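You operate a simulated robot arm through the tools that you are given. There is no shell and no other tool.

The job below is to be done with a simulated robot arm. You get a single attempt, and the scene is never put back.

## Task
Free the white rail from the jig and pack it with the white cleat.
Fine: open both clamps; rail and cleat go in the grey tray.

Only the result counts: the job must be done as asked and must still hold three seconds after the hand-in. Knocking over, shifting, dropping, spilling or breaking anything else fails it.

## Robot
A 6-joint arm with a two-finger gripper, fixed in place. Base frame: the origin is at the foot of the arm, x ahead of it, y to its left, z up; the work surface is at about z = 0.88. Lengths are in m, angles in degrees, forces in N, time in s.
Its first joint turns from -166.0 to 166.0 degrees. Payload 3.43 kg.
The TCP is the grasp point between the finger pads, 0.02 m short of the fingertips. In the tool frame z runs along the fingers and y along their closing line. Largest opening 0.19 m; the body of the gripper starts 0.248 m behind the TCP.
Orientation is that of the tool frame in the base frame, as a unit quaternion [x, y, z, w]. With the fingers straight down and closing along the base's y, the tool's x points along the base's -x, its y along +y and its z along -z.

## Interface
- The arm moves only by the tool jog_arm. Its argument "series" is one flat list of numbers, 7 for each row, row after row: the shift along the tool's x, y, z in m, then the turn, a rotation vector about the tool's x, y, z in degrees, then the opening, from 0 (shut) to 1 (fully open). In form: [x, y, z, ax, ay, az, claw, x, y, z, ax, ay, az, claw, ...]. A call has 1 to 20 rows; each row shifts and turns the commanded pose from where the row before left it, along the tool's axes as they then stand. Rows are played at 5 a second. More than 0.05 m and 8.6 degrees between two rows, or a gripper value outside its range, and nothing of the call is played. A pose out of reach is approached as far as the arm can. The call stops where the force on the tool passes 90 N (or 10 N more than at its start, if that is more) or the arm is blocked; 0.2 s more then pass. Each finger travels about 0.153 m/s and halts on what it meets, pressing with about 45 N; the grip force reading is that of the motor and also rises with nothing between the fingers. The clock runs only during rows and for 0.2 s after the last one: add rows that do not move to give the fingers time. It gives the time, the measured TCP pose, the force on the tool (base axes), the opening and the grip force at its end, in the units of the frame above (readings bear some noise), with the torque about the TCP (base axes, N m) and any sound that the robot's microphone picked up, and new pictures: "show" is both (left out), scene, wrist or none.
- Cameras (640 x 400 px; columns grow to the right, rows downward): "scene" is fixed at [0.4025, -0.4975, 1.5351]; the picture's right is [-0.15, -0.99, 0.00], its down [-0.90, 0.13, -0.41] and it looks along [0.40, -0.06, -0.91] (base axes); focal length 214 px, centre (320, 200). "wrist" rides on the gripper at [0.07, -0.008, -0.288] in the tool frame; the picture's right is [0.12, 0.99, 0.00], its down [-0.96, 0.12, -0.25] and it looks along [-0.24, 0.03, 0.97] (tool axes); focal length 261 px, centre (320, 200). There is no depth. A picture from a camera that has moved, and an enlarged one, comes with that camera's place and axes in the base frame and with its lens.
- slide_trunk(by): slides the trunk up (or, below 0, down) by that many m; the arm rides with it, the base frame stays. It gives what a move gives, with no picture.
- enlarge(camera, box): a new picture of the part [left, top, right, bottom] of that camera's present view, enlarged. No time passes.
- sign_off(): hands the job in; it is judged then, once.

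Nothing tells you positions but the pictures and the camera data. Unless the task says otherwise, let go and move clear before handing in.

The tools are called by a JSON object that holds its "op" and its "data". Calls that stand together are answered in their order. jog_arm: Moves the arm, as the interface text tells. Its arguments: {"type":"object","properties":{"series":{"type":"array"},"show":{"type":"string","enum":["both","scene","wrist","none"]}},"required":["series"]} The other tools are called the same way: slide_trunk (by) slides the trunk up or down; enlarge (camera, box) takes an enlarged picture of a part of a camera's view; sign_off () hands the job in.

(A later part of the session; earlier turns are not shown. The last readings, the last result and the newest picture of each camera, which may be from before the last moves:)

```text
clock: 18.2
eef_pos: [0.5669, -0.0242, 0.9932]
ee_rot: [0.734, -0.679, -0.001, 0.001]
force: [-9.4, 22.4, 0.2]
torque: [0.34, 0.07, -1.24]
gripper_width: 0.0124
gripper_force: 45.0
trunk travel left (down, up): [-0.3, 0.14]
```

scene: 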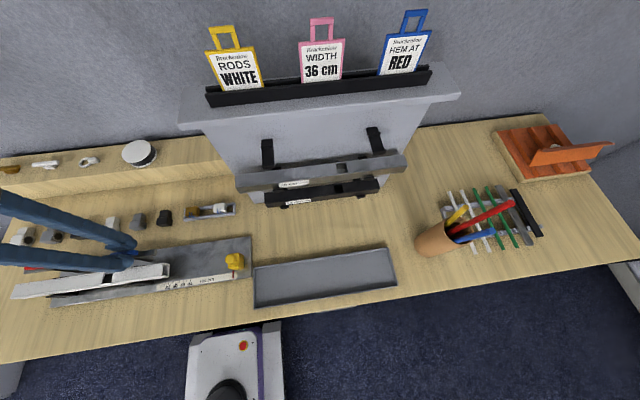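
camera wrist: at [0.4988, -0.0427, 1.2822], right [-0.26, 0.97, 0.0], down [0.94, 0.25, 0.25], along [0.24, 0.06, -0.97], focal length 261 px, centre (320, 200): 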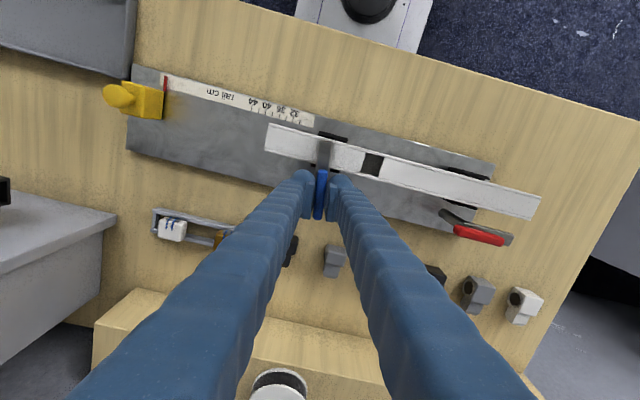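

Blue clamp is at its open stop too. I'll back off, release, and rise, keeping this orientation since the fingers now close across the rail.

{"op": "jog_arm", "data": {"series": [0, 0, 0, 0, 0, 4, 0, 0, 0, 0, 0, 0, 0, 0.2, 0, 0, 0, 0, 0, 0, 0.2, 0, 0, -0.04, 0, 0, 0, 0.2, 0, 0, -0.045, 0, 0, 0, 0.2]}}

{"op": "enlarge", "data": {"camera": "scene", "box": [0, 220, 180, 320]}}

```text
clock: 19.4
eef_pos: [0.5684, -0.026, 1.0802]
ee_rot: [0.71, -0.704, 0.0, 0.0]
force: [-0.1, 0.4, 0.9]
torque: [-0.03, -0.03, 0.04]
gripper_width: 0.0381
gripper_force: 0.1
trunk travel left (down, up): [-0.3, 0.14]
camera wrist: at [0.576, -0.0955, 1.368], right [-0.99, -0.13, 0.0], down [-0.12, 0.96, 0.25], along [-0.03, 0.25, -0.97], focal length 261 px, centre (320, 200)
```

scene: 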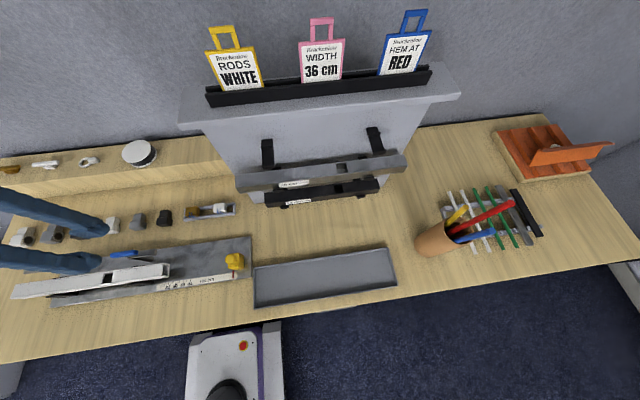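
wrist: 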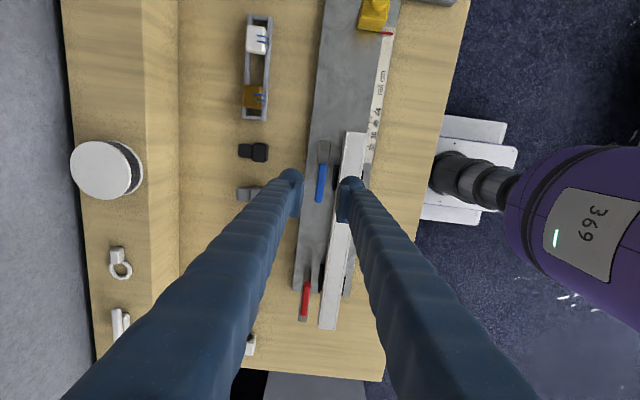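

```text
3.56 times, centred on (90, 270) of scene
camera zoom: at [0.4025, -0.4975, 1.5351], right [-0.15, -0.99, 0.0], down [-0.9, 0.13, -0.41], along [0.4, -0.06, -0.91], focal length 763 px, centre (1138, -49)
```

zoom: 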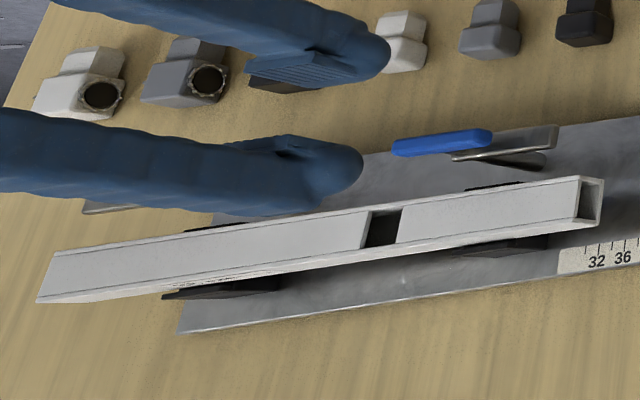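

{"op": "enlarge", "data": {"camera": "scene", "box": [140, 255, 190, 290]}}

{"op": "enlarge", "data": {"camera": "scene", "box": [5, 270, 55, 305]}}

{"op": "enlarge", "data": {"camera": "wrist", "box": [310, 110, 410, 210]}}

{"op": "enlarge", "data": {"camera": "wrist", "box": [270, 240, 390, 340]}}

```text
11.43 times, centred on (165, 272) of scene
camera zoom: at [0.4025, -0.4975, 1.5351], right [-0.15, -0.99, 0.0], down [-0.9, 0.13, -0.41], along [0.4, -0.06, -0.91], focal length 2451 px, centre (2091, -629)
```

zoom: 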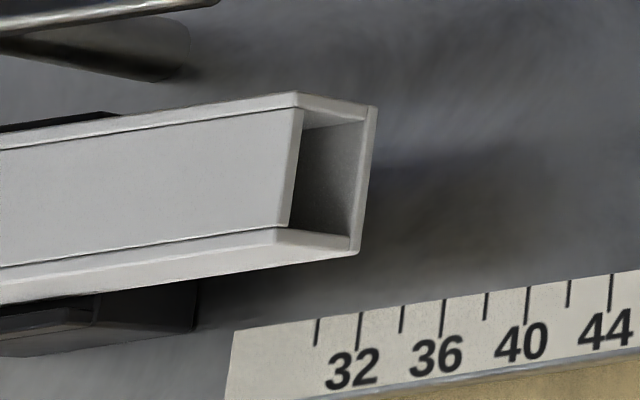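

```text
11.43 times, centred on (30, 288) of scene
camera zoom: at [0.4025, -0.4975, 1.5351], right [-0.15, -0.99, 0.0], down [-0.9, 0.13, -0.41], along [0.4, -0.06, -0.91], focal length 2451 px, centre (3634, -800)
```

zoom: 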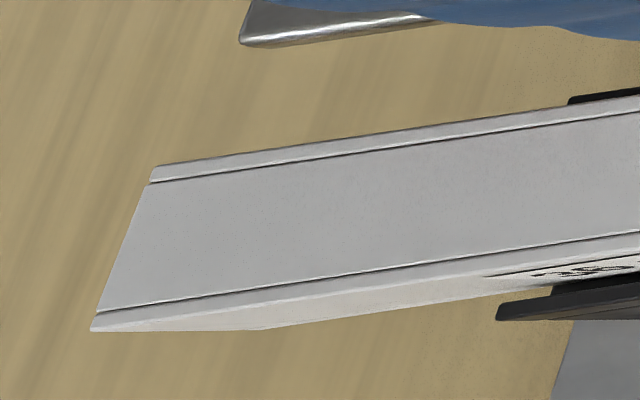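

```text
4.00 times, centred on (360, 160) of wrist
camera zoom: at [0.576, -0.0955, 1.368], right [-0.99, -0.13, 0.0], down [-0.12, 0.96, 0.25], along [-0.03, 0.25, -0.97], focal length 1043 px, centre (160, 360)
```

zoom: 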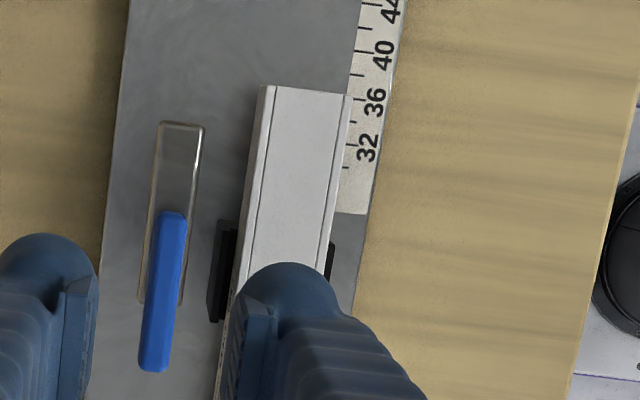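

```text
4.00 times, centred on (330, 290) of wrist
camera zoom: at [0.576, -0.0955, 1.368], right [-0.99, -0.13, 0.0], down [-0.12, 0.96, 0.25], along [-0.03, 0.25, -0.97], focal length 1043 px, centre (280, -160)
```

zoom: 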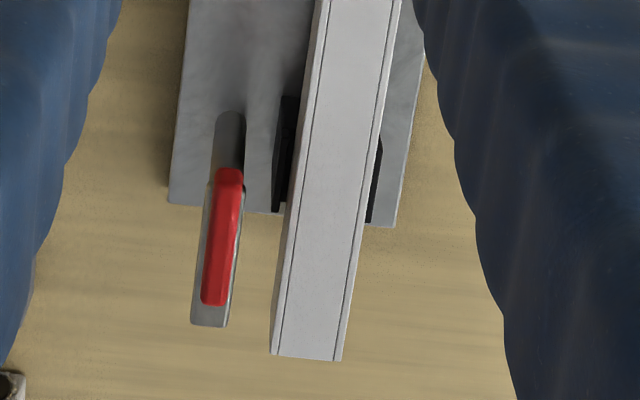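

Both clamps are open. From both cameras the rail spans y −0.104 to 0.255, x 0.506–0.539, z about 0.930–0.957; I'll move above its middle (0.5225, 0.076).

{"op": "jog_arm", "data": {"series": [-0.034, 0.0153, 0, 0, 0, 0.2, 0.3, -0.034, 0.0153, 0, 0, 0, 0.2, 0.4, -0.0337, 0.0153, 0, 0, 0, 0.1, 0.4, 0, 0, 0.04, 0, 0, 0, 0.4, 0, 0, 0, 0, 0, 0, 0.4]}}

{"op": "enlarge", "data": {"camera": "wrist", "box": [250, 120, 390, 220]}}

```text
clock: 20.6
eef_pos: [0.5199, 0.0746, 1.0403]
ee_rot: [0.707, -0.707, 0.0, 0.001]
force: [-0.7, -0.5, -0.4]
torque: [0.06, -0.07, 0.02]
gripper_width: 0.0759
gripper_force: 0.1
trunk travel left (down, up): [-0.3, 0.14]
camera wrist: at [0.5282, 0.0049, 1.328], right [-0.99, -0.12, 0.0], down [-0.12, 0.96, 0.25], along [-0.03, 0.25, -0.97], focal length 261 px, centre (320, 200)
```

scene: 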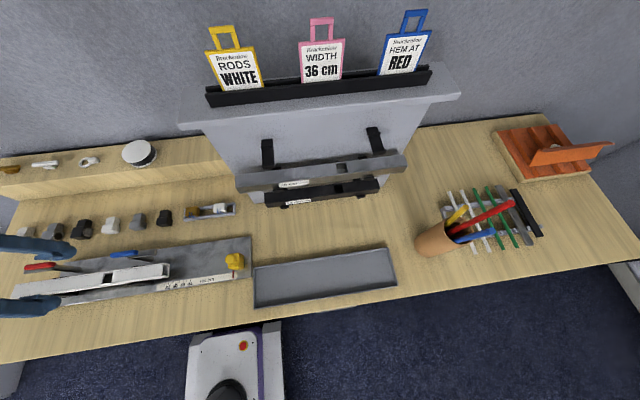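
wrist: 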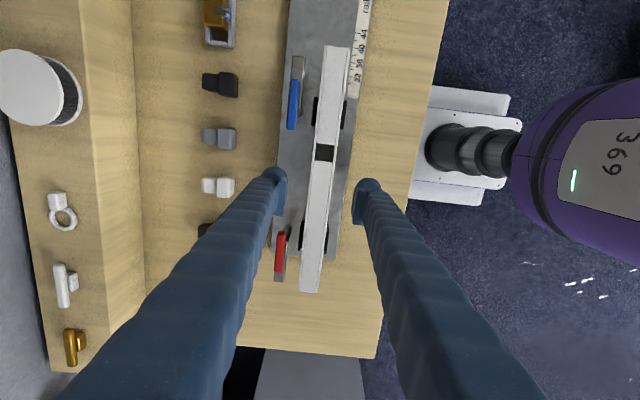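

```text
4.00 times, centred on (320, 170) of wrist
camera zoom: at [0.5282, 0.0049, 1.328], right [-0.99, -0.12, 0.0], down [-0.12, 0.96, 0.25], along [-0.03, 0.25, -0.97], focal length 1043 px, centre (320, 320)
```

zoom: 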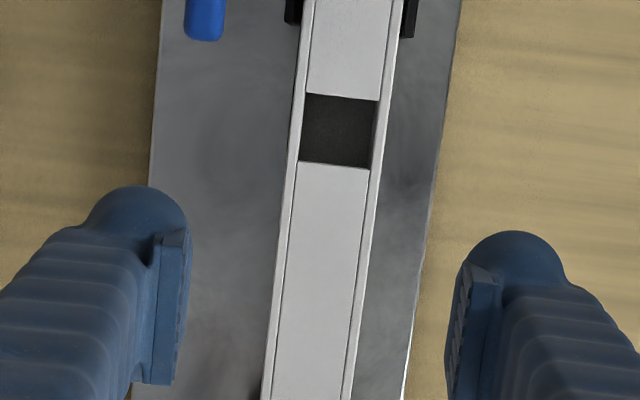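

The fingers straddle the rail's middle well. Descending to the rail's mid-height and closing on it.

{"op": "jog_arm", "data": {"series": [0, 0, 0.035, 0, 0, 0, 0.4, 0, 0, 0.035, 0, 0, 0, 0.4, 0, 0, 0.0265, 0, 0, 0, 0.4, 0, 0, 0, 0, 0, 0, 0.2, 0, 0, 0, 0, 0, 0, 0.0, 0, 0, 0, 0, 0, 0, 0.0]}}

{"op": "enlarge", "data": {"camera": "scene", "box": [0, 220, 180, 320]}}

```text
clock: 22.0
eef_pos: [0.5218, 0.0758, 0.9426]
ee_rot: [0.707, -0.707, -0.001, 0.0]
force: [0.8, -0.3, -1.2]
torque: [-0.01, 0.03, -0.01]
gripper_width: 0.0325
gripper_force: 45.4
trunk travel left (down, up): [-0.3, 0.14]
camera wrist: at [0.53, 0.0063, 1.2302], right [-0.99, -0.12, 0.0], down [-0.12, 0.96, 0.25], along [-0.03, 0.25, -0.97], focal length 261 px, centre (320, 200)
```

scene: 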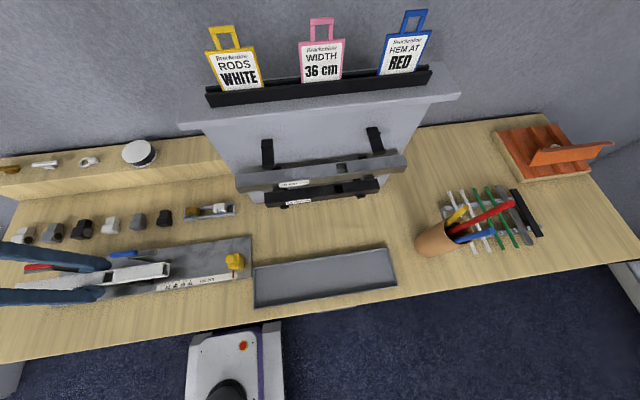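
wrist: 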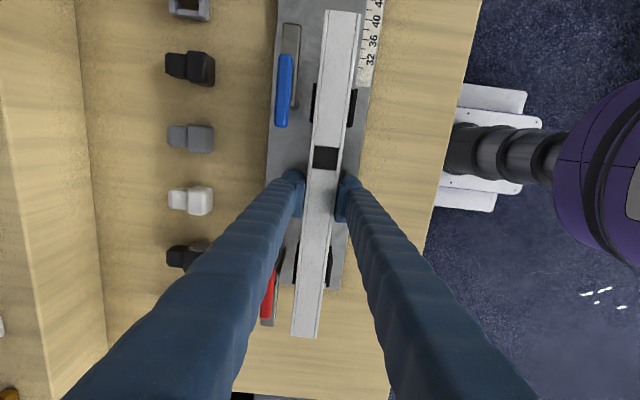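

```text
3.56 times, centred on (90, 270) of scene
camera zoom: at [0.4025, -0.4975, 1.5351], right [-0.15, -0.99, 0.0], down [-0.9, 0.13, -0.41], along [0.4, -0.06, -0.91], focal length 763 px, centre (1138, -49)
```

zoom: 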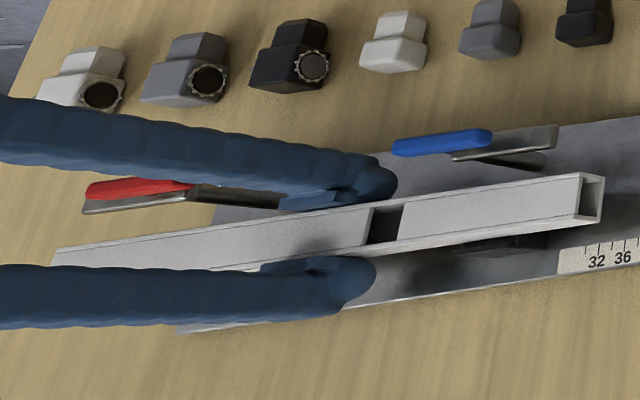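

The rail is gripped squarely (width 0.0325). Lifting gently straight up first to check it comes free.

{"op": "jog_arm", "data": {"series": [0, 0, -0.01, 0, 0, 0, 0, 0, 0, -0.02, 0, 0, 0, 0], "show": "scene"}}

{"op": "enlarge", "data": {"camera": "scene", "box": [0, 220, 180, 320]}}

```text
clock: 22.6
eef_pos: [0.5203, 0.075, 0.9731]
ee_rot: [0.707, -0.707, 0.0, 0.0]
force: [-0.2, -0.1, -2.1]
torque: [0.01, -0.06, -0.01]
gripper_width: 0.0326
gripper_force: 44.7
trunk travel left (down, up): [-0.3, 0.14]
```

scene: 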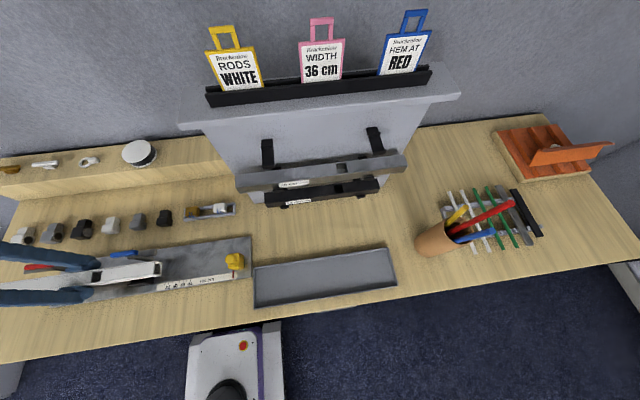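

```text
3.56 times, centred on (90, 270) of scene
camera zoom: at [0.4025, -0.4975, 1.5351], right [-0.15, -0.99, 0.0], down [-0.9, 0.13, -0.41], along [0.4, -0.06, -0.91], focal length 763 px, centre (1138, -49)
```

zoom: 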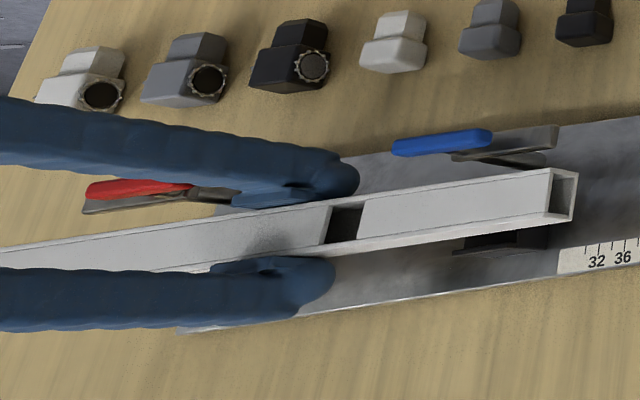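

The rail is free (about 2 N). But my fingertips reach below its underside, so I'd have to drop it into the tray; I'll set it back in the cradle, regrip about 10 mm higher, then lift.

{"op": "jog_arm", "data": {"series": [0, 0, 0.02, 0, 0, 0, 0, 0, 0, 0.01, 0, 0, 0, 0, 0, 0, 0, 0, 0, 0, 0, 0, 0, 0, 0, 0, 0, 0.3, 0, 0, 0, 0, 0, 0, 0.3, 0, 0, -0.0105, 0, 0, 0, 0.3, 0, 0, 0, 0, 0, 0, 0.0, 0, 0, 0, 0, 0, 0, 0.0, 0, 0, 0, 0, 0, 0, 0.0], "show": "scene"}}

{"op": "enlarge", "data": {"camera": "scene", "box": [0, 220, 180, 320]}}

```text
clock: 24.6
eef_pos: [0.5215, 0.0749, 0.9535]
ee_rot: [0.707, -0.707, 0.0, 0.0]
force: [-2.7, -0.3, 10.6]
torque: [-0.02, 0.04, 0.04]
gripper_width: 0.0328
gripper_force: 45.1
trunk travel left (down, up): [-0.3, 0.14]
```

scene: 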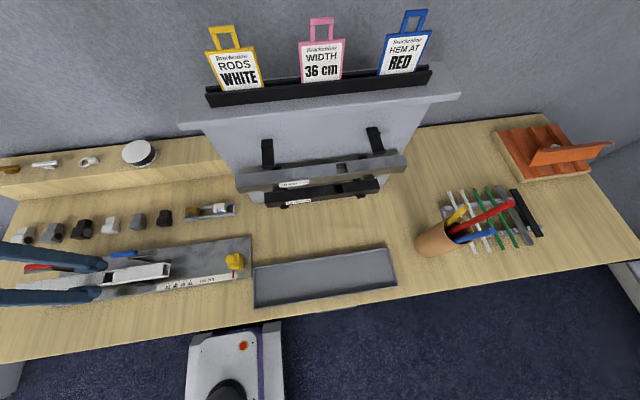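

```text
3.56 times, centred on (90, 270) of scene
camera zoom: at [0.4025, -0.4975, 1.5351], right [-0.15, -0.99, 0.0], down [-0.9, 0.13, -0.41], along [0.4, -0.06, -0.91], focal length 763 px, centre (1138, -49)
```

zoom: 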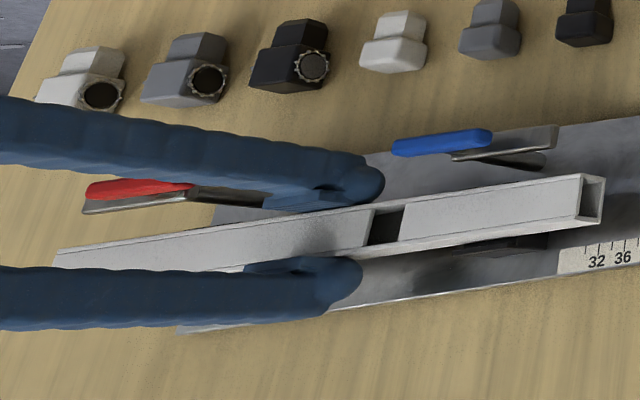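

Regripped higher. Before carrying it, I'll look closely at the tray walls to decide where the rail and cleat go.

{"op": "enlarge", "data": {"camera": "scene", "box": [245, 255, 295, 315]}}

{"op": "enlarge", "data": {"camera": "scene", "box": [360, 240, 410, 300]}}

{"op": "enlarge", "data": {"camera": "scene", "box": [0, 145, 110, 185]}}

{"op": "enlarge", "data": {"camera": "scene", "box": [180, 100, 420, 220]}}

```text
6.67 times, centred on (270, 285) of scene
camera zoom: at [0.4025, -0.4975, 1.5351], right [-0.15, -0.99, 0.0], down [-0.9, 0.13, -0.41], along [0.4, -0.06, -0.91], focal length 1430 px, centre (653, -367)
```

zoom: 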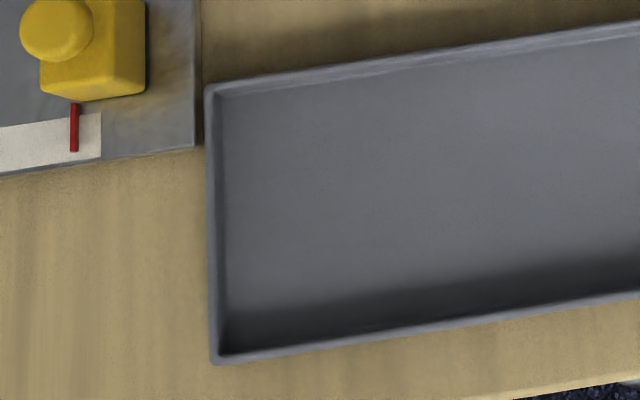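

```text
6.67 times, centred on (385, 270) of scene
camera zoom: at [0.4025, -0.4975, 1.5351], right [-0.15, -0.99, 0.0], down [-0.9, 0.13, -0.41], along [0.4, -0.06, -0.91], focal length 1430 px, centre (-113, -267)
```

zoom: 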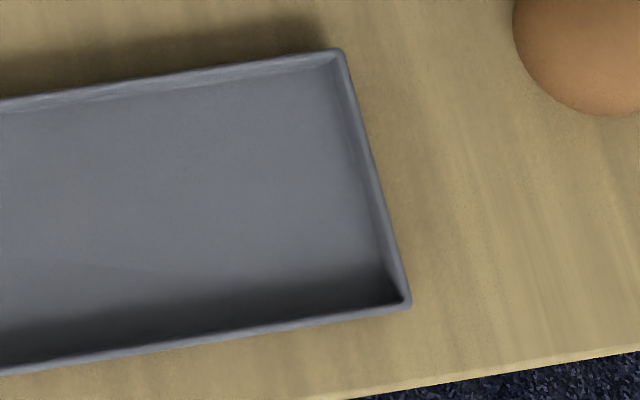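

```text
5.82 times, centred on (55, 165) of scene
camera zoom: at [0.4025, -0.4975, 1.5351], right [-0.15, -0.99, 0.0], down [-0.9, 0.13, -0.41], along [0.4, -0.06, -0.91], focal length 1248 px, centre (1862, 404)
```

zoom: 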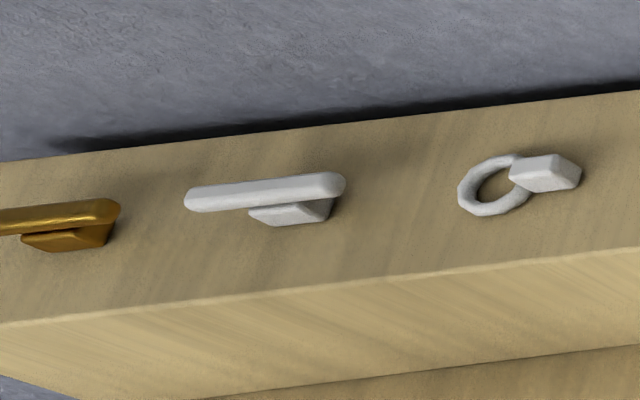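

```text
2.67 times, centred on (300, 160) of scene
camera zoom: at [0.4025, -0.4975, 1.5351], right [-0.15, -0.99, 0.0], down [-0.9, 0.13, -0.41], along [0.4, -0.06, -0.91], focal length 572 px, centre (373, 307)
```

zoom: 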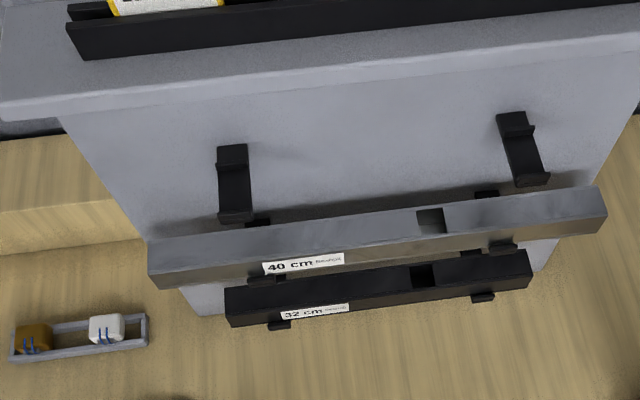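

The tray's inside is roughly x 0.398–0.496, y −0.713 to −0.326, walls about 18 mm high. I'll carry the rail high over the jig to hover above the tray, a little behind its middle, and check alignment there.

{"op": "jog_arm", "data": {"series": [0, 0, -0.02, 0, 0, 0, 0, 0, 0, -0.05, 0, 0, 0, 0, 0, 0, -0.05, 0, 0, 0, 0, 0.0425, 0.005, 0, 0, 0, 0, 0, 0.0425, 0.005, 0, 0, 0, 0, 0, 0.0425, 0.005, 0, 0, 0, 0, 0, 0.0425, 0.005, 0, 0, 0, 0, 0, 0.0425, 0.005, 0, 0, 0, 0, 0, 0.0425, 0.005, 0, 0, 0, 0, 0, 0.0425, 0.005, 0, 0, 0, 0, 0]}}

```text
clock: 26.8
eef_pos: [0.487, -0.2212, 1.0744]
ee_rot: [-0.707, 0.708, 0.0, 0.0]
force: [0.0, 0.5, -2.1]
torque: [0.04, 0.02, -0.02]
gripper_width: 0.0326
gripper_force: 45.0
trunk travel left (down, up): [-0.3, 0.14]
camera wrist: at [0.4949, -0.2922, 1.3608], right [-0.99, -0.12, 0.0], down [-0.12, 0.96, 0.25], along [-0.03, 0.25, -0.97], focal length 261 px, centre (320, 200)
```

scene: 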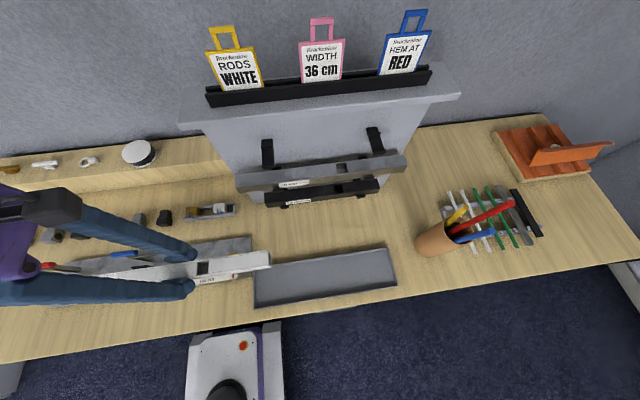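
wrist: 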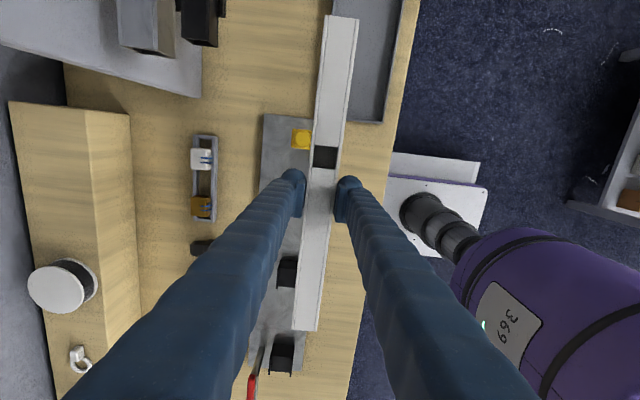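

Rail is held level and clear of everything. Continuing to above the tray.

{"op": "jog_arm", "data": {"series": [0.0426, 0.005, 0, 0, 0, 0, 0, 0.0426, 0.005, 0, 0, 0, 0, 0, 0.0426, 0.005, 0, 0, 0, 0, 0, 0.0426, 0.005, 0, 0, 0, 0, 0, 0.0426, 0.005, 0, 0, 0, 0, 0, 0.0426, 0.005, 0, 0, 0, 0, 0, 0.0426, 0.005, 0, 0, 0, 0, 0, 0, 0, 0.04, 0, 0, 0, 0, 0, 0, 0.03, 0, 0, 0, 0]}}

{"op": "enlarge", "data": {"camera": "scene", "box": [230, 220, 420, 330]}}

{"op": "enlarge", "data": {"camera": "wrist", "box": [260, 0, 420, 120]}}

```text
clock: 28.8
eef_pos: [0.4507, -0.5213, 1.003]
ee_rot: [-0.707, 0.708, 0.0, -0.001]
force: [0.3, 0.4, -1.3]
torque: [0.03, 0.05, 0.0]
gripper_width: 0.0328
gripper_force: 44.5
trunk travel left (down, up): [-0.3, 0.14]
camera wrist: at [0.4593, -0.5905, 1.2906], right [-0.99, -0.12, 0.0], down [-0.12, 0.96, 0.25], along [-0.03, 0.25, -0.97], focal length 261 px, centre (320, 200)
```

scene: 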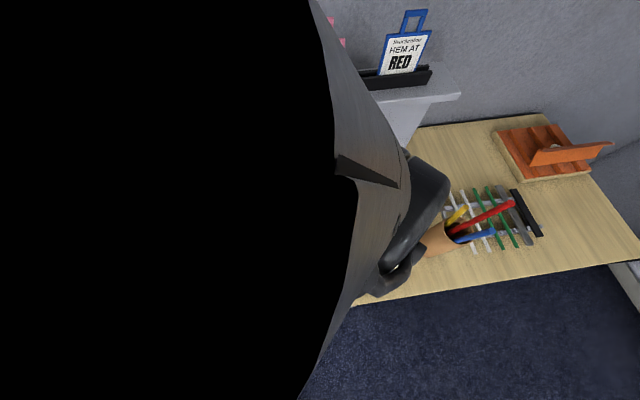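
wrist: 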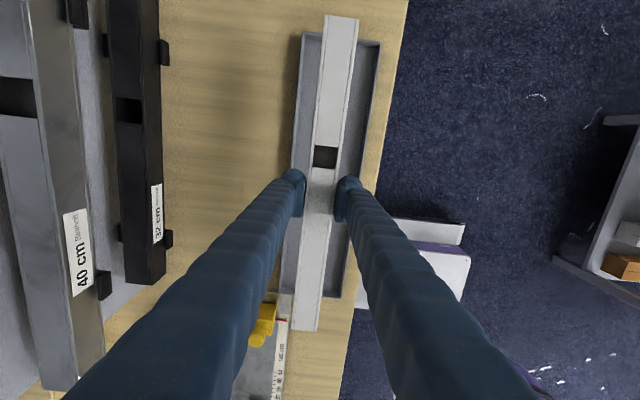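

```text
3.37 times, centred on (325, 275) of scene
camera zoom: at [0.4025, -0.4975, 1.5351], right [-0.15, -0.99, 0.0], down [-0.9, 0.13, -0.41], along [0.4, -0.06, -0.91], focal length 722 px, centre (303, -53)
```

zoom: 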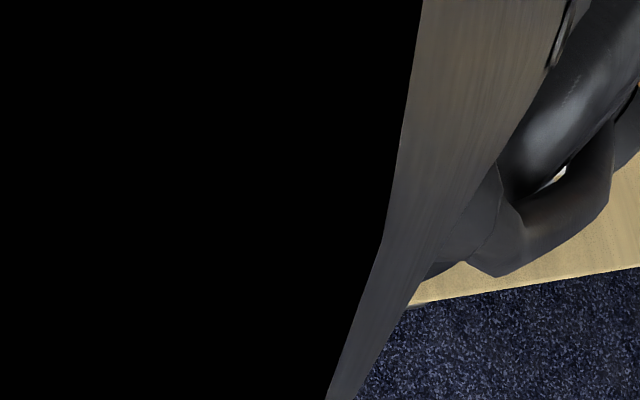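

```text
3.33 times, centred on (340, 60) of wrist
camera zoom: at [0.4593, -0.5905, 1.2906], right [-0.99, -0.12, 0.0], down [-0.12, 0.96, 0.25], along [-0.03, 0.25, -0.97], focal length 869 px, centre (253, 667)
```

zoom: 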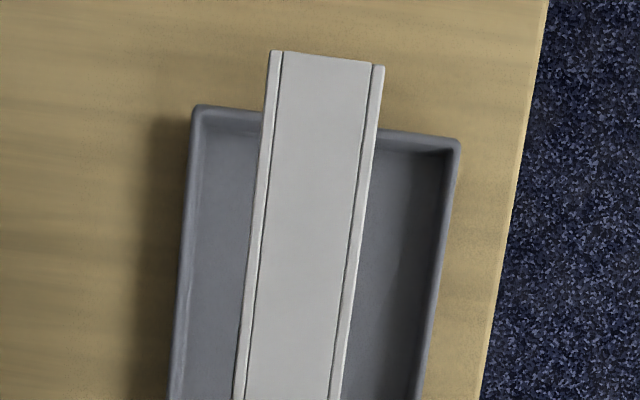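

The arm blocks the scene camera here, so I'm relying on the wrist camera. Checking the tray's near end and the rail clearance there.

{"op": "enlarge", "data": {"camera": "wrist", "box": [260, 230, 380, 340]}}

```text
3.64 times, centred on (320, 285) of wrist
camera zoom: at [0.4593, -0.5905, 1.2906], right [-0.99, -0.12, 0.0], down [-0.12, 0.96, 0.25], along [-0.03, 0.25, -0.97], focal length 948 px, centre (320, -109)
```

zoom: 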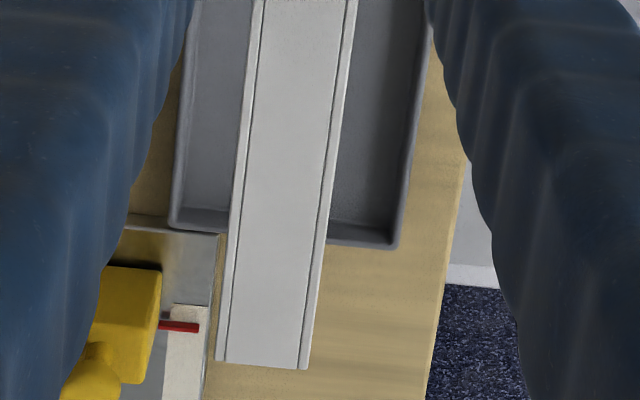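

The rail hangs centred over the tray (about 15 mm clear at each end). Lowering to just above the floor, then in small steps.

{"op": "jog_arm", "data": {"series": [0, 0, 0.04, 0, 0, 0, 0, 0, 0, 0.03, 0, 0, 0, 0, 0, 0, 0.015, 0, 0, 0, 0], "show": "wrist"}}

{"op": "jog_arm", "data": {"series": [0, 0, 0.004, 0, 0, 0, 0], "show": "none"}}

```text
clock: 29.6
eef_pos: [0.4508, -0.5184, 0.9199]
ee_rot: [0.707, -0.707, 0.0, 0.0]
force: [0.1, -0.6, -2.2]
torque: [-0.04, -0.03, -0.01]
gripper_width: 0.0328
gripper_force: 45.1
trunk travel left (down, up): [-0.3, 0.14]
camera wrist: at [0.4592, -0.5892, 1.2066], right [-0.99, -0.12, 0.0], down [-0.12, 0.96, 0.25], along [-0.03, 0.25, -0.97], focal length 261 px, centre (320, 200)
```

wrist: 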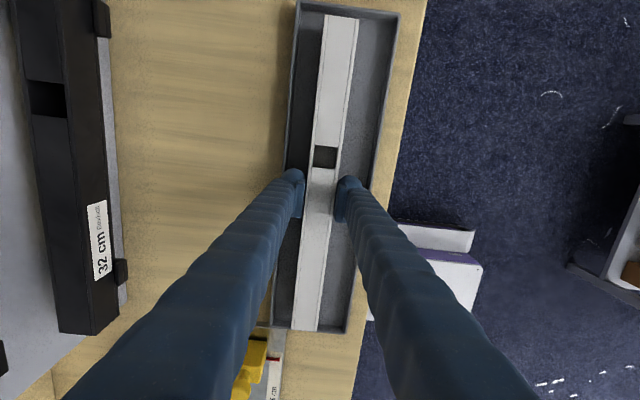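

```text
clock: 30.0
eef_pos: [0.4524, -0.5198, 0.9146]
ee_rot: [0.707, -0.707, 0.0, 0.001]
force: [-0.4, 0.5, -2.5]
torque: [-0.01, -0.06, -0.01]
gripper_width: 0.0328
gripper_force: 44.4
trunk travel left (down, up): [-0.3, 0.14]
```

{"op": "jog_arm", "data": {"series": [0, 0, 0.003, 0, 0, 0, 0], "show": "none"}}

{"op": "jog_arm", "data": {"series": [0, 0, 0.002, 0, 0, 0, 0], "show": "none"}}

{"op": "jog_arm", "data": {"series": [0, 0, 0.002, 0, 0, 0, 0], "show": "none"}}

```text
clock: 30.4
eef_pos: [0.4513, -0.5196, 0.913]
ee_rot: [0.708, -0.707, 0.0, 0.0]
force: [0.3, 0.9, 7.8]
torque: [0.42, 0.08, -0.07]
gripper_width: 0.0328
gripper_force: 44.8
trunk travel left (down, up): [-0.3, 0.14]
```

```text
clock: 30.8
eef_pos: [0.452, -0.5198, 0.9126]
ee_rot: [-0.707, 0.707, -0.002, -0.002]
force: [-2.7, 4.8, 35.7]
torque: [0.47, 0.04, 0.0]
gripper_width: 0.0325
gripper_force: 44.7
trunk travel left (down, up): [-0.3, 0.14]
```

```text
clock: 31.2
eef_pos: [0.4511, -0.5193, 0.9106]
ee_rot: [0.708, -0.706, 0.002, 0.0]
force: [0.5, -1.1, 38.2]
torque: [0.32, -0.01, 0.02]
gripper_width: 0.0328
gripper_force: 45.6
trunk travel left (down, up): [-0.3, 0.14]
```

The rail is on the tray floor (contact at z≈0.913). I'll take off the pressing force, open just a few mm, and rise straight out.

{"op": "jog_arm", "data": {"series": [0, 0, -0.003, 0, 0, 0, 0, 0, 0, -0.0005, 0, 0, 0, 0.1, 0, 0, 0, 0, 0, 0, 0.22, 0, 0, 0, 0, 0, 0, 0.22, 0, 0, -0.02, 0, 0, 0, 0.22, 0, 0, -0.04, 0, 0, 0, 0.22, 0, 0, -0.04, 0, 0, 0, 0.22]}}

{"op": "enlarge", "data": {"camera": "wrist", "box": [250, 10, 410, 120]}}

{"op": "enlarge", "data": {"camera": "wrist", "box": [250, 220, 390, 330]}}

```text
clock: 32.8
eef_pos: [0.4515, -0.5186, 1.0121]
ee_rot: [-0.707, 0.707, 0.0, 0.0]
force: [0.1, 0.1, -0.7]
torque: [-0.02, -0.03, 0.01]
gripper_width: 0.0418
gripper_force: 0.0
trunk travel left (down, up): [-0.3, 0.14]
camera wrist: at [0.4594, -0.5889, 1.2998], right [-0.99, -0.12, 0.0], down [-0.12, 0.96, 0.25], along [-0.03, 0.25, -0.97], focal length 261 px, centre (320, 200)
```

scene: 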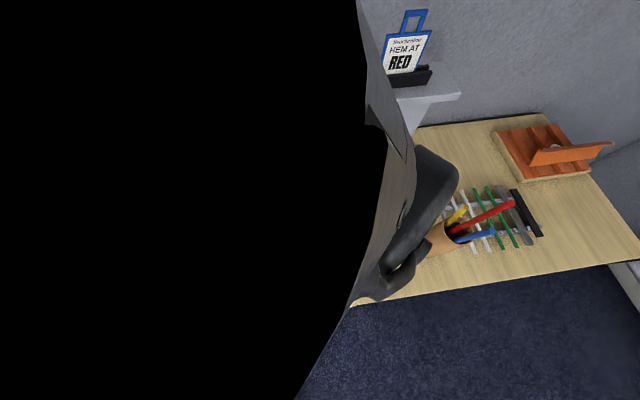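
wrist: 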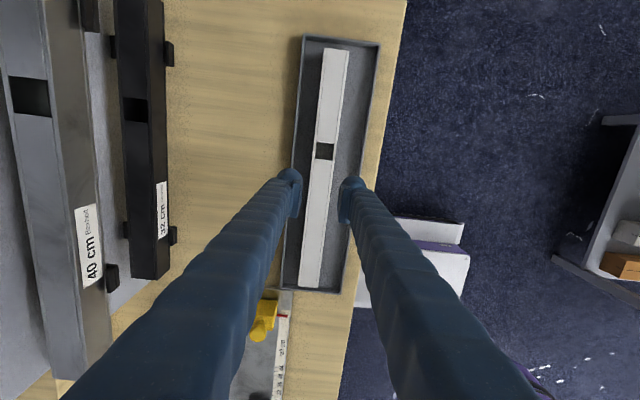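

```text
3.64 times, centred on (330, 65) of wrist
camera zoom: at [0.4594, -0.5889, 1.2998], right [-0.99, -0.12, 0.0], down [-0.12, 0.96, 0.25], along [-0.03, 0.25, -0.97], focal length 948 px, centre (284, 691)
```

zoom: 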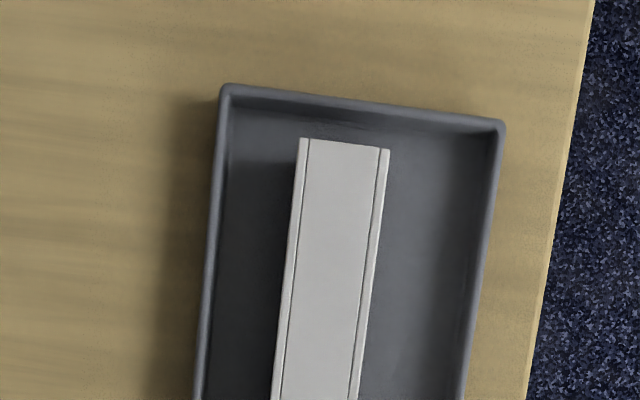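

```text
3.64 times, centred on (320, 275) of wrist
camera zoom: at [0.4594, -0.5889, 1.2998], right [-0.99, -0.12, 0.0], down [-0.12, 0.96, 0.25], along [-0.03, 0.25, -0.97], focal length 948 px, centre (320, -73)
```

zoom: 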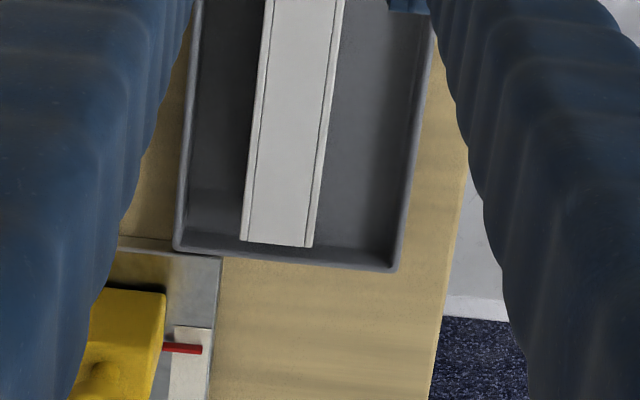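

The rail lies flat in the tray with about 40 mm in front and 30 mm behind. To make room for the cleat I'll nudge the rail back ~20 mm: one finger in front of it inside the tray, the other outside behind the tray. First position above and check.

{"op": "jog_arm", "data": {"series": [0, -0.0105, 0, 0, 0, 0, 0.447, 0, -0.0105, 0, 0, 0, 0, 0.447, 0, 0, 0.04, 0, 0, 0, 0.447, 0, 0, 0, 0, 0, 0, 0.447], "show": "wrist"}}

{"op": "enlarge", "data": {"camera": "wrist", "box": [240, 110, 400, 220]}}

```text
clock: 33.8
eef_pos: [0.473, -0.5205, 0.9724]
ee_rot: [-0.707, 0.707, 0.0, 0.0]
force: [-0.9, -0.3, 0.6]
torque: [0.07, -0.05, -0.02]
gripper_width: 0.0848
gripper_force: 0.1
trunk travel left (down, up): [-0.3, 0.14]
camera wrist: at [0.4799, -0.5905, 1.2591], right [-0.99, -0.12, 0.0], down [-0.12, 0.96, 0.25], along [-0.03, 0.25, -0.97], focal length 261 px, centre (320, 200)
```

wrist: 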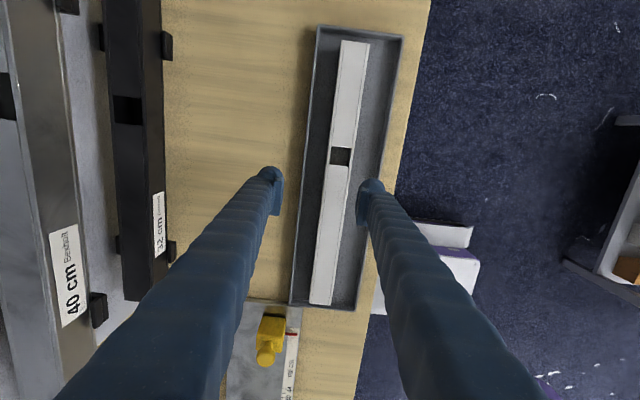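

```text
3.64 times, centred on (320, 165) of wrist
camera zoom: at [0.4799, -0.5905, 1.2591], right [-0.99, -0.12, 0.0], down [-0.12, 0.96, 0.25], along [-0.03, 0.25, -0.97], focal length 948 px, centre (320, 327)
```

zoom: 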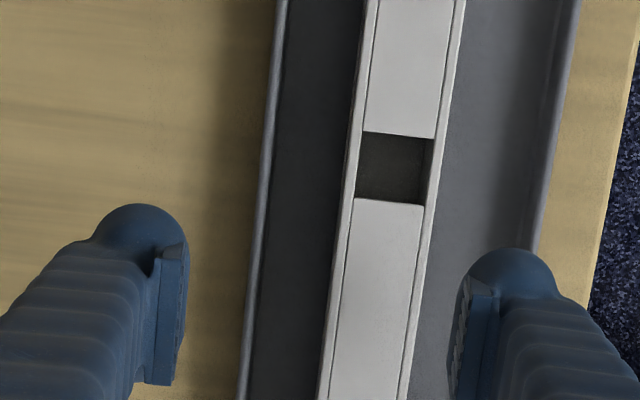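

Clearance to the rail's front is a bit slim, so I'll open to 95 mm before going down, then push slowly back in 5 mm steps.

{"op": "jog_arm", "data": {"series": [0, 0, 0, 0, 0, 0, 0.5, 0, 0, 0, 0, 0, 0, 0.5, 0, 0, 0.03, 0, 0, 0, 0.5, 0, 0, 0.027, 0, 0, 0, 0.5, 0, -0.0055, 0, 0, 0, 0, 0.5], "show": "wrist"}}

{"op": "enlarge", "data": {"camera": "wrist", "box": [240, 110, 400, 220]}}

```text
clock: 35.0
eef_pos: [0.4773, -0.5206, 0.9144]
ee_rot: [0.707, -0.707, 0.0, 0.0]
force: [0.8, 0.8, -0.7]
torque: [0.0, 0.0, -0.03]
gripper_width: 0.0951
gripper_force: 0.0
trunk travel left (down, up): [-0.3, 0.14]
camera wrist: at [0.4857, -0.5899, 1.2023], right [-0.99, -0.12, 0.0], down [-0.12, 0.96, 0.25], along [-0.03, 0.25, -0.97], focal length 261 px, centre (320, 200)
```

wrist: 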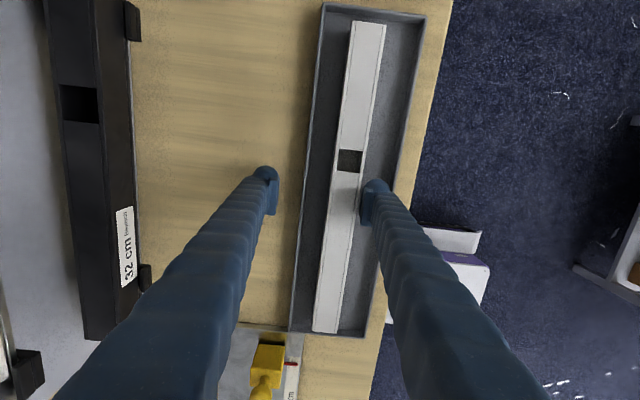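

```text
3.64 times, centred on (320, 165) of wrist
camera zoom: at [0.4857, -0.5899, 1.2023], right [-0.99, -0.12, 0.0], down [-0.12, 0.96, 0.25], along [-0.03, 0.25, -0.97], focal length 948 px, centre (320, 327)
```

zoom: 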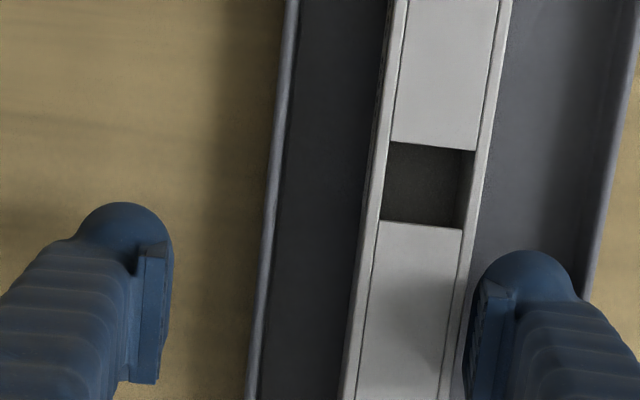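

Finger is just in front of the rail and the other clears the tray. Pushing back gently.

{"op": "jog_arm", "data": {"series": [0, -0.004, 0, 0, 0, 0, 0.5, 0, -0.004, 0, 0, 0, 0, 0.5, 0, -0.004, 0, 0, 0, 0, 0.5], "show": "wrist"}}

{"op": "enlarge", "data": {"camera": "wrist", "box": [240, 110, 400, 220]}}

```text
clock: 35.8
eef_pos: [0.4891, -0.5201, 0.9119]
ee_rot: [-0.707, 0.707, 0.0, -0.001]
force: [-0.6, -0.6, 0.0]
torque: [0.0, -0.02, 0.0]
gripper_width: 0.0951
gripper_force: 0.2
trunk travel left (down, up): [-0.3, 0.14]
camera wrist: at [0.498, -0.5897, 1.2012], right [-0.99, -0.12, 0.0], down [-0.11, 0.96, 0.25], along [-0.03, 0.25, -0.97], focal length 261 px, centre (320, 200)
```

wrist: 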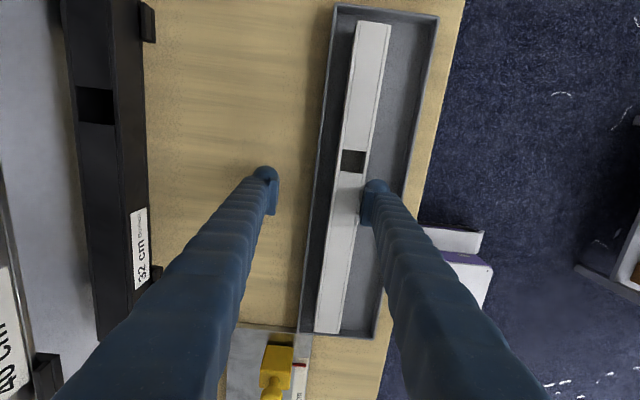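

```text
3.64 times, centred on (320, 165) of wrist
camera zoom: at [0.498, -0.5897, 1.2012], right [-0.99, -0.12, 0.0], down [-0.11, 0.96, 0.25], along [-0.03, 0.25, -0.97], focal length 948 px, centre (320, 327)
```

zoom: 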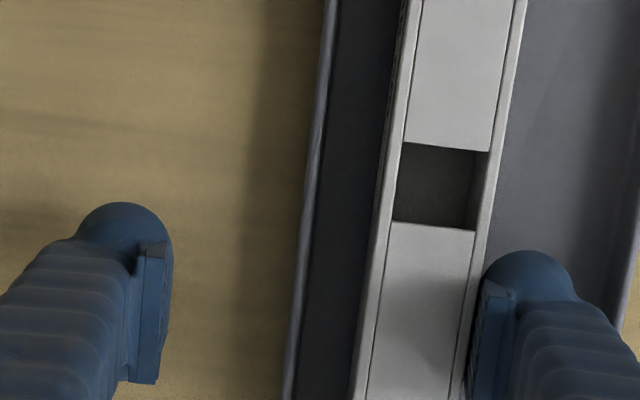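

{"op": "jog_arm", "data": {"series": [0, -0.004, 0, 0, 0, 0, 0.5, 0, -0.004, 0, 0, 0, 0, 0.5, 0, -0.002, 0, 0, 0, 0, 0.5], "show": "wrist"}}

{"op": "enlarge", "data": {"camera": "wrist", "box": [240, 110, 400, 220]}}

{"op": "enlarge", "data": {"camera": "wrist", "box": [300, 0, 460, 110]}}

```text
clock: 36.6
eef_pos: [0.5008, -0.5199, 0.9144]
ee_rot: [-0.707, 0.707, 0.0, 0.0]
force: [-0.1, -0.3, 0.5]
torque: [-0.01, 0.02, 0.03]
gripper_width: 0.0954
gripper_force: 0.2
trunk travel left (down, up): [-0.3, 0.14]
camera wrist: at [0.5081, -0.5899, 1.2018], right [-0.99, -0.12, 0.0], down [-0.12, 0.96, 0.25], along [-0.03, 0.25, -0.97], focal length 261 px, centre (320, 200)
```

wrist: 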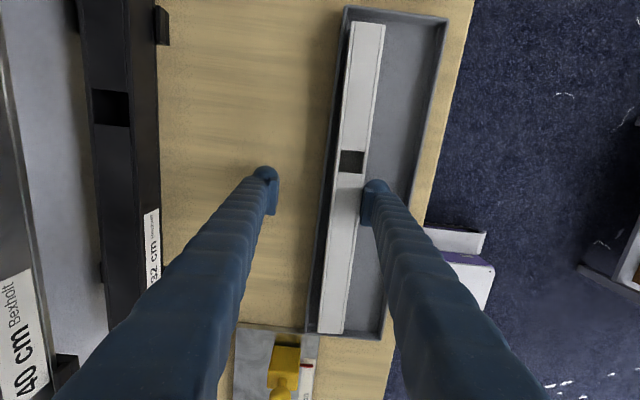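

```text
3.64 times, centred on (320, 165) of wrist
camera zoom: at [0.5081, -0.5899, 1.2018], right [-0.99, -0.12, 0.0], down [-0.12, 0.96, 0.25], along [-0.03, 0.25, -0.97], focal length 948 px, centre (320, 327)
```

zoom: 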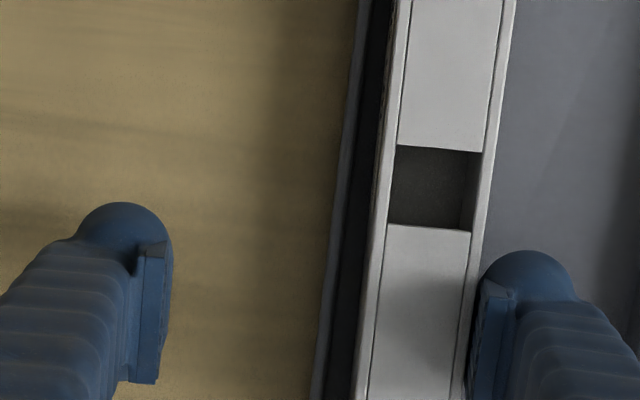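

```text
3.64 times, centred on (380, 55) of wrist
camera zoom: at [0.5081, -0.5899, 1.2018], right [-0.99, -0.12, 0.0], down [-0.12, 0.96, 0.25], along [-0.03, 0.25, -0.97], focal length 948 px, centre (102, 727)
```

zoom: 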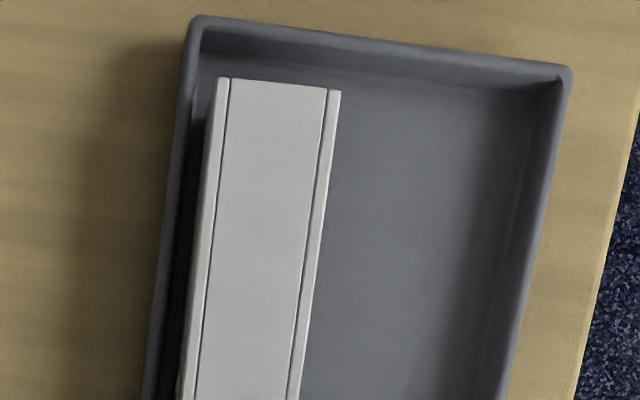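

The rail now sits near the back wall with roughly 58 mm of free tray floor in front for the cleat. Backing off, rising, and travelling back toward the left side, keeping clear of the display stand.

{"op": "jog_arm", "data": {"series": [0, 0.005, 0, 0, 0, 0, 0.5, 0, 0, -0.03, 0, 0, 0, 0.5, 0, 0, -0.045, 0, 0, 0, 0.5, 0, 0, -0.045, 0, 0, 0, 0.5, 0, 0, -0.045, 0, 0, 0, 0.5, 0, 0, -0.045, 0, 0, 0, 0.45, -0.045, 0, 0, 0, 0, 0, 0.45, -0.045, 0, 0, 0, 0, 0, 0.45, -0.045, 0, 0, 0, 0, 0, 0.45, -0.045, 0, 0, 0, 0, 0, 0.45, -0.045, 0, 0, 0, 0, 0, 0.45, -0.045, 0, 0, 0, 0, 0, 0.45, -0.045, 0, 0, 0, 0, 0, 0.45, -0.045, 0, 0, 0, 0, 0, 0.45, -0.045, 0, 0, 0, 0, 0, 0.45, -0.045, 0, 0, 0, 0, 0, 0.45, -0.045, 0, 0, 0, 0, 0, 0.45, -0.045, 0, 0, 0, 0, 0, 0.45]}}

{"op": "enlarge", "data": {"camera": "scene", "box": [240, 230, 420, 320]}}

{"op": "enlarge", "data": {"camera": "scene", "box": [0, 220, 260, 320]}}

```text
clock: 40.4
eef_pos: [0.4949, 0.0211, 1.1242]
ee_rot: [0.707, -0.707, 0.0, 0.001]
force: [0.1, 0.1, -0.1]
torque: [-0.05, 0.0, -0.01]
gripper_width: 0.0851
gripper_force: 0.0
trunk travel left (down, up): [-0.3, 0.14]
camera wrist: at [0.5021, -0.0493, 1.4117], right [-0.99, -0.12, 0.0], down [-0.12, 0.96, 0.25], along [-0.03, 0.25, -0.97], focal length 261 px, centre (320, 200)
```

scene: 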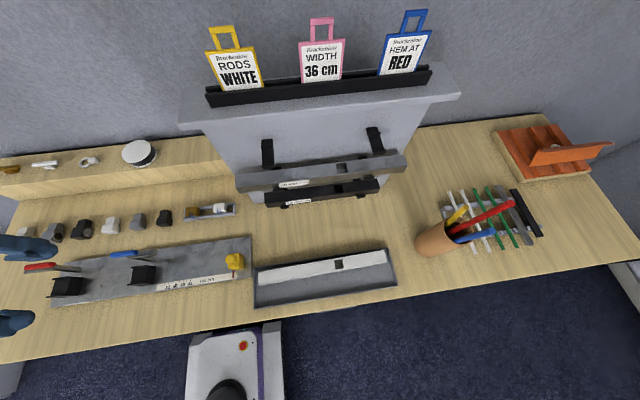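
wrist: 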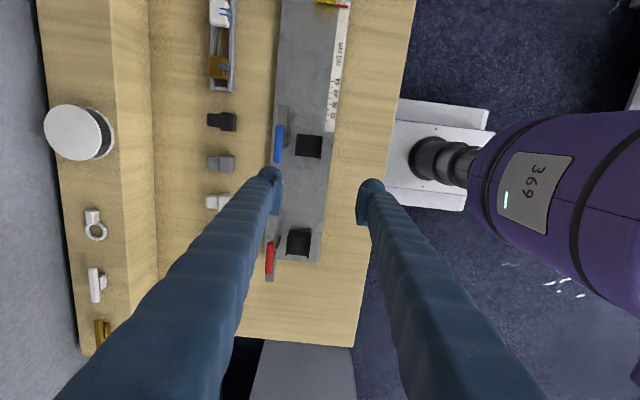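

```text
3.56 times, centred on (330, 275) of scene
camera zoom: at [0.4025, -0.4975, 1.5351], right [-0.15, -0.99, 0.0], down [-0.9, 0.13, -0.41], along [0.4, -0.06, -0.91], focal length 763 px, centre (284, -67)
```

zoom: 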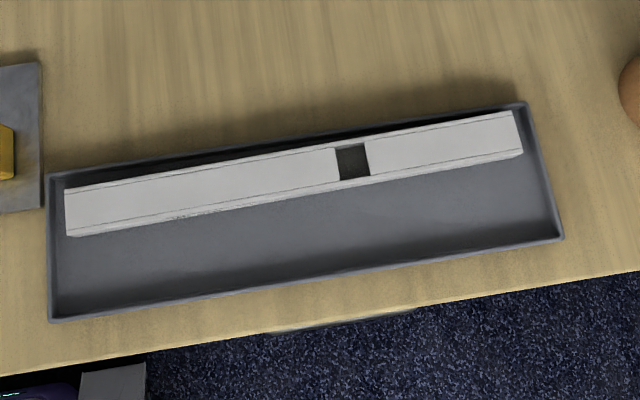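

```text
2.46 times, centred on (130, 270) of scene
camera zoom: at [0.4025, -0.4975, 1.5351], right [-0.15, -0.99, 0.0], down [-0.9, 0.13, -0.41], along [0.4, -0.06, -0.91], focal length 528 px, centre (788, 28)
```

zoom: 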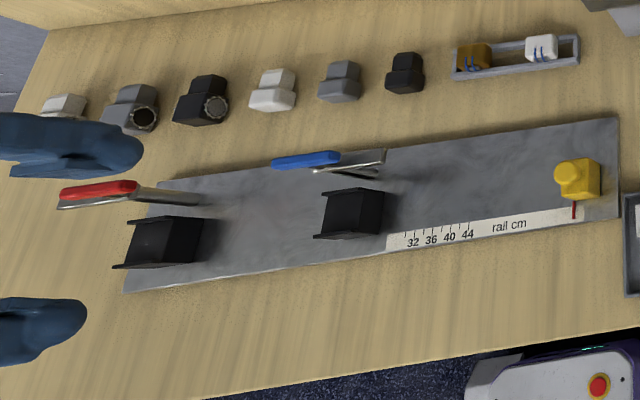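

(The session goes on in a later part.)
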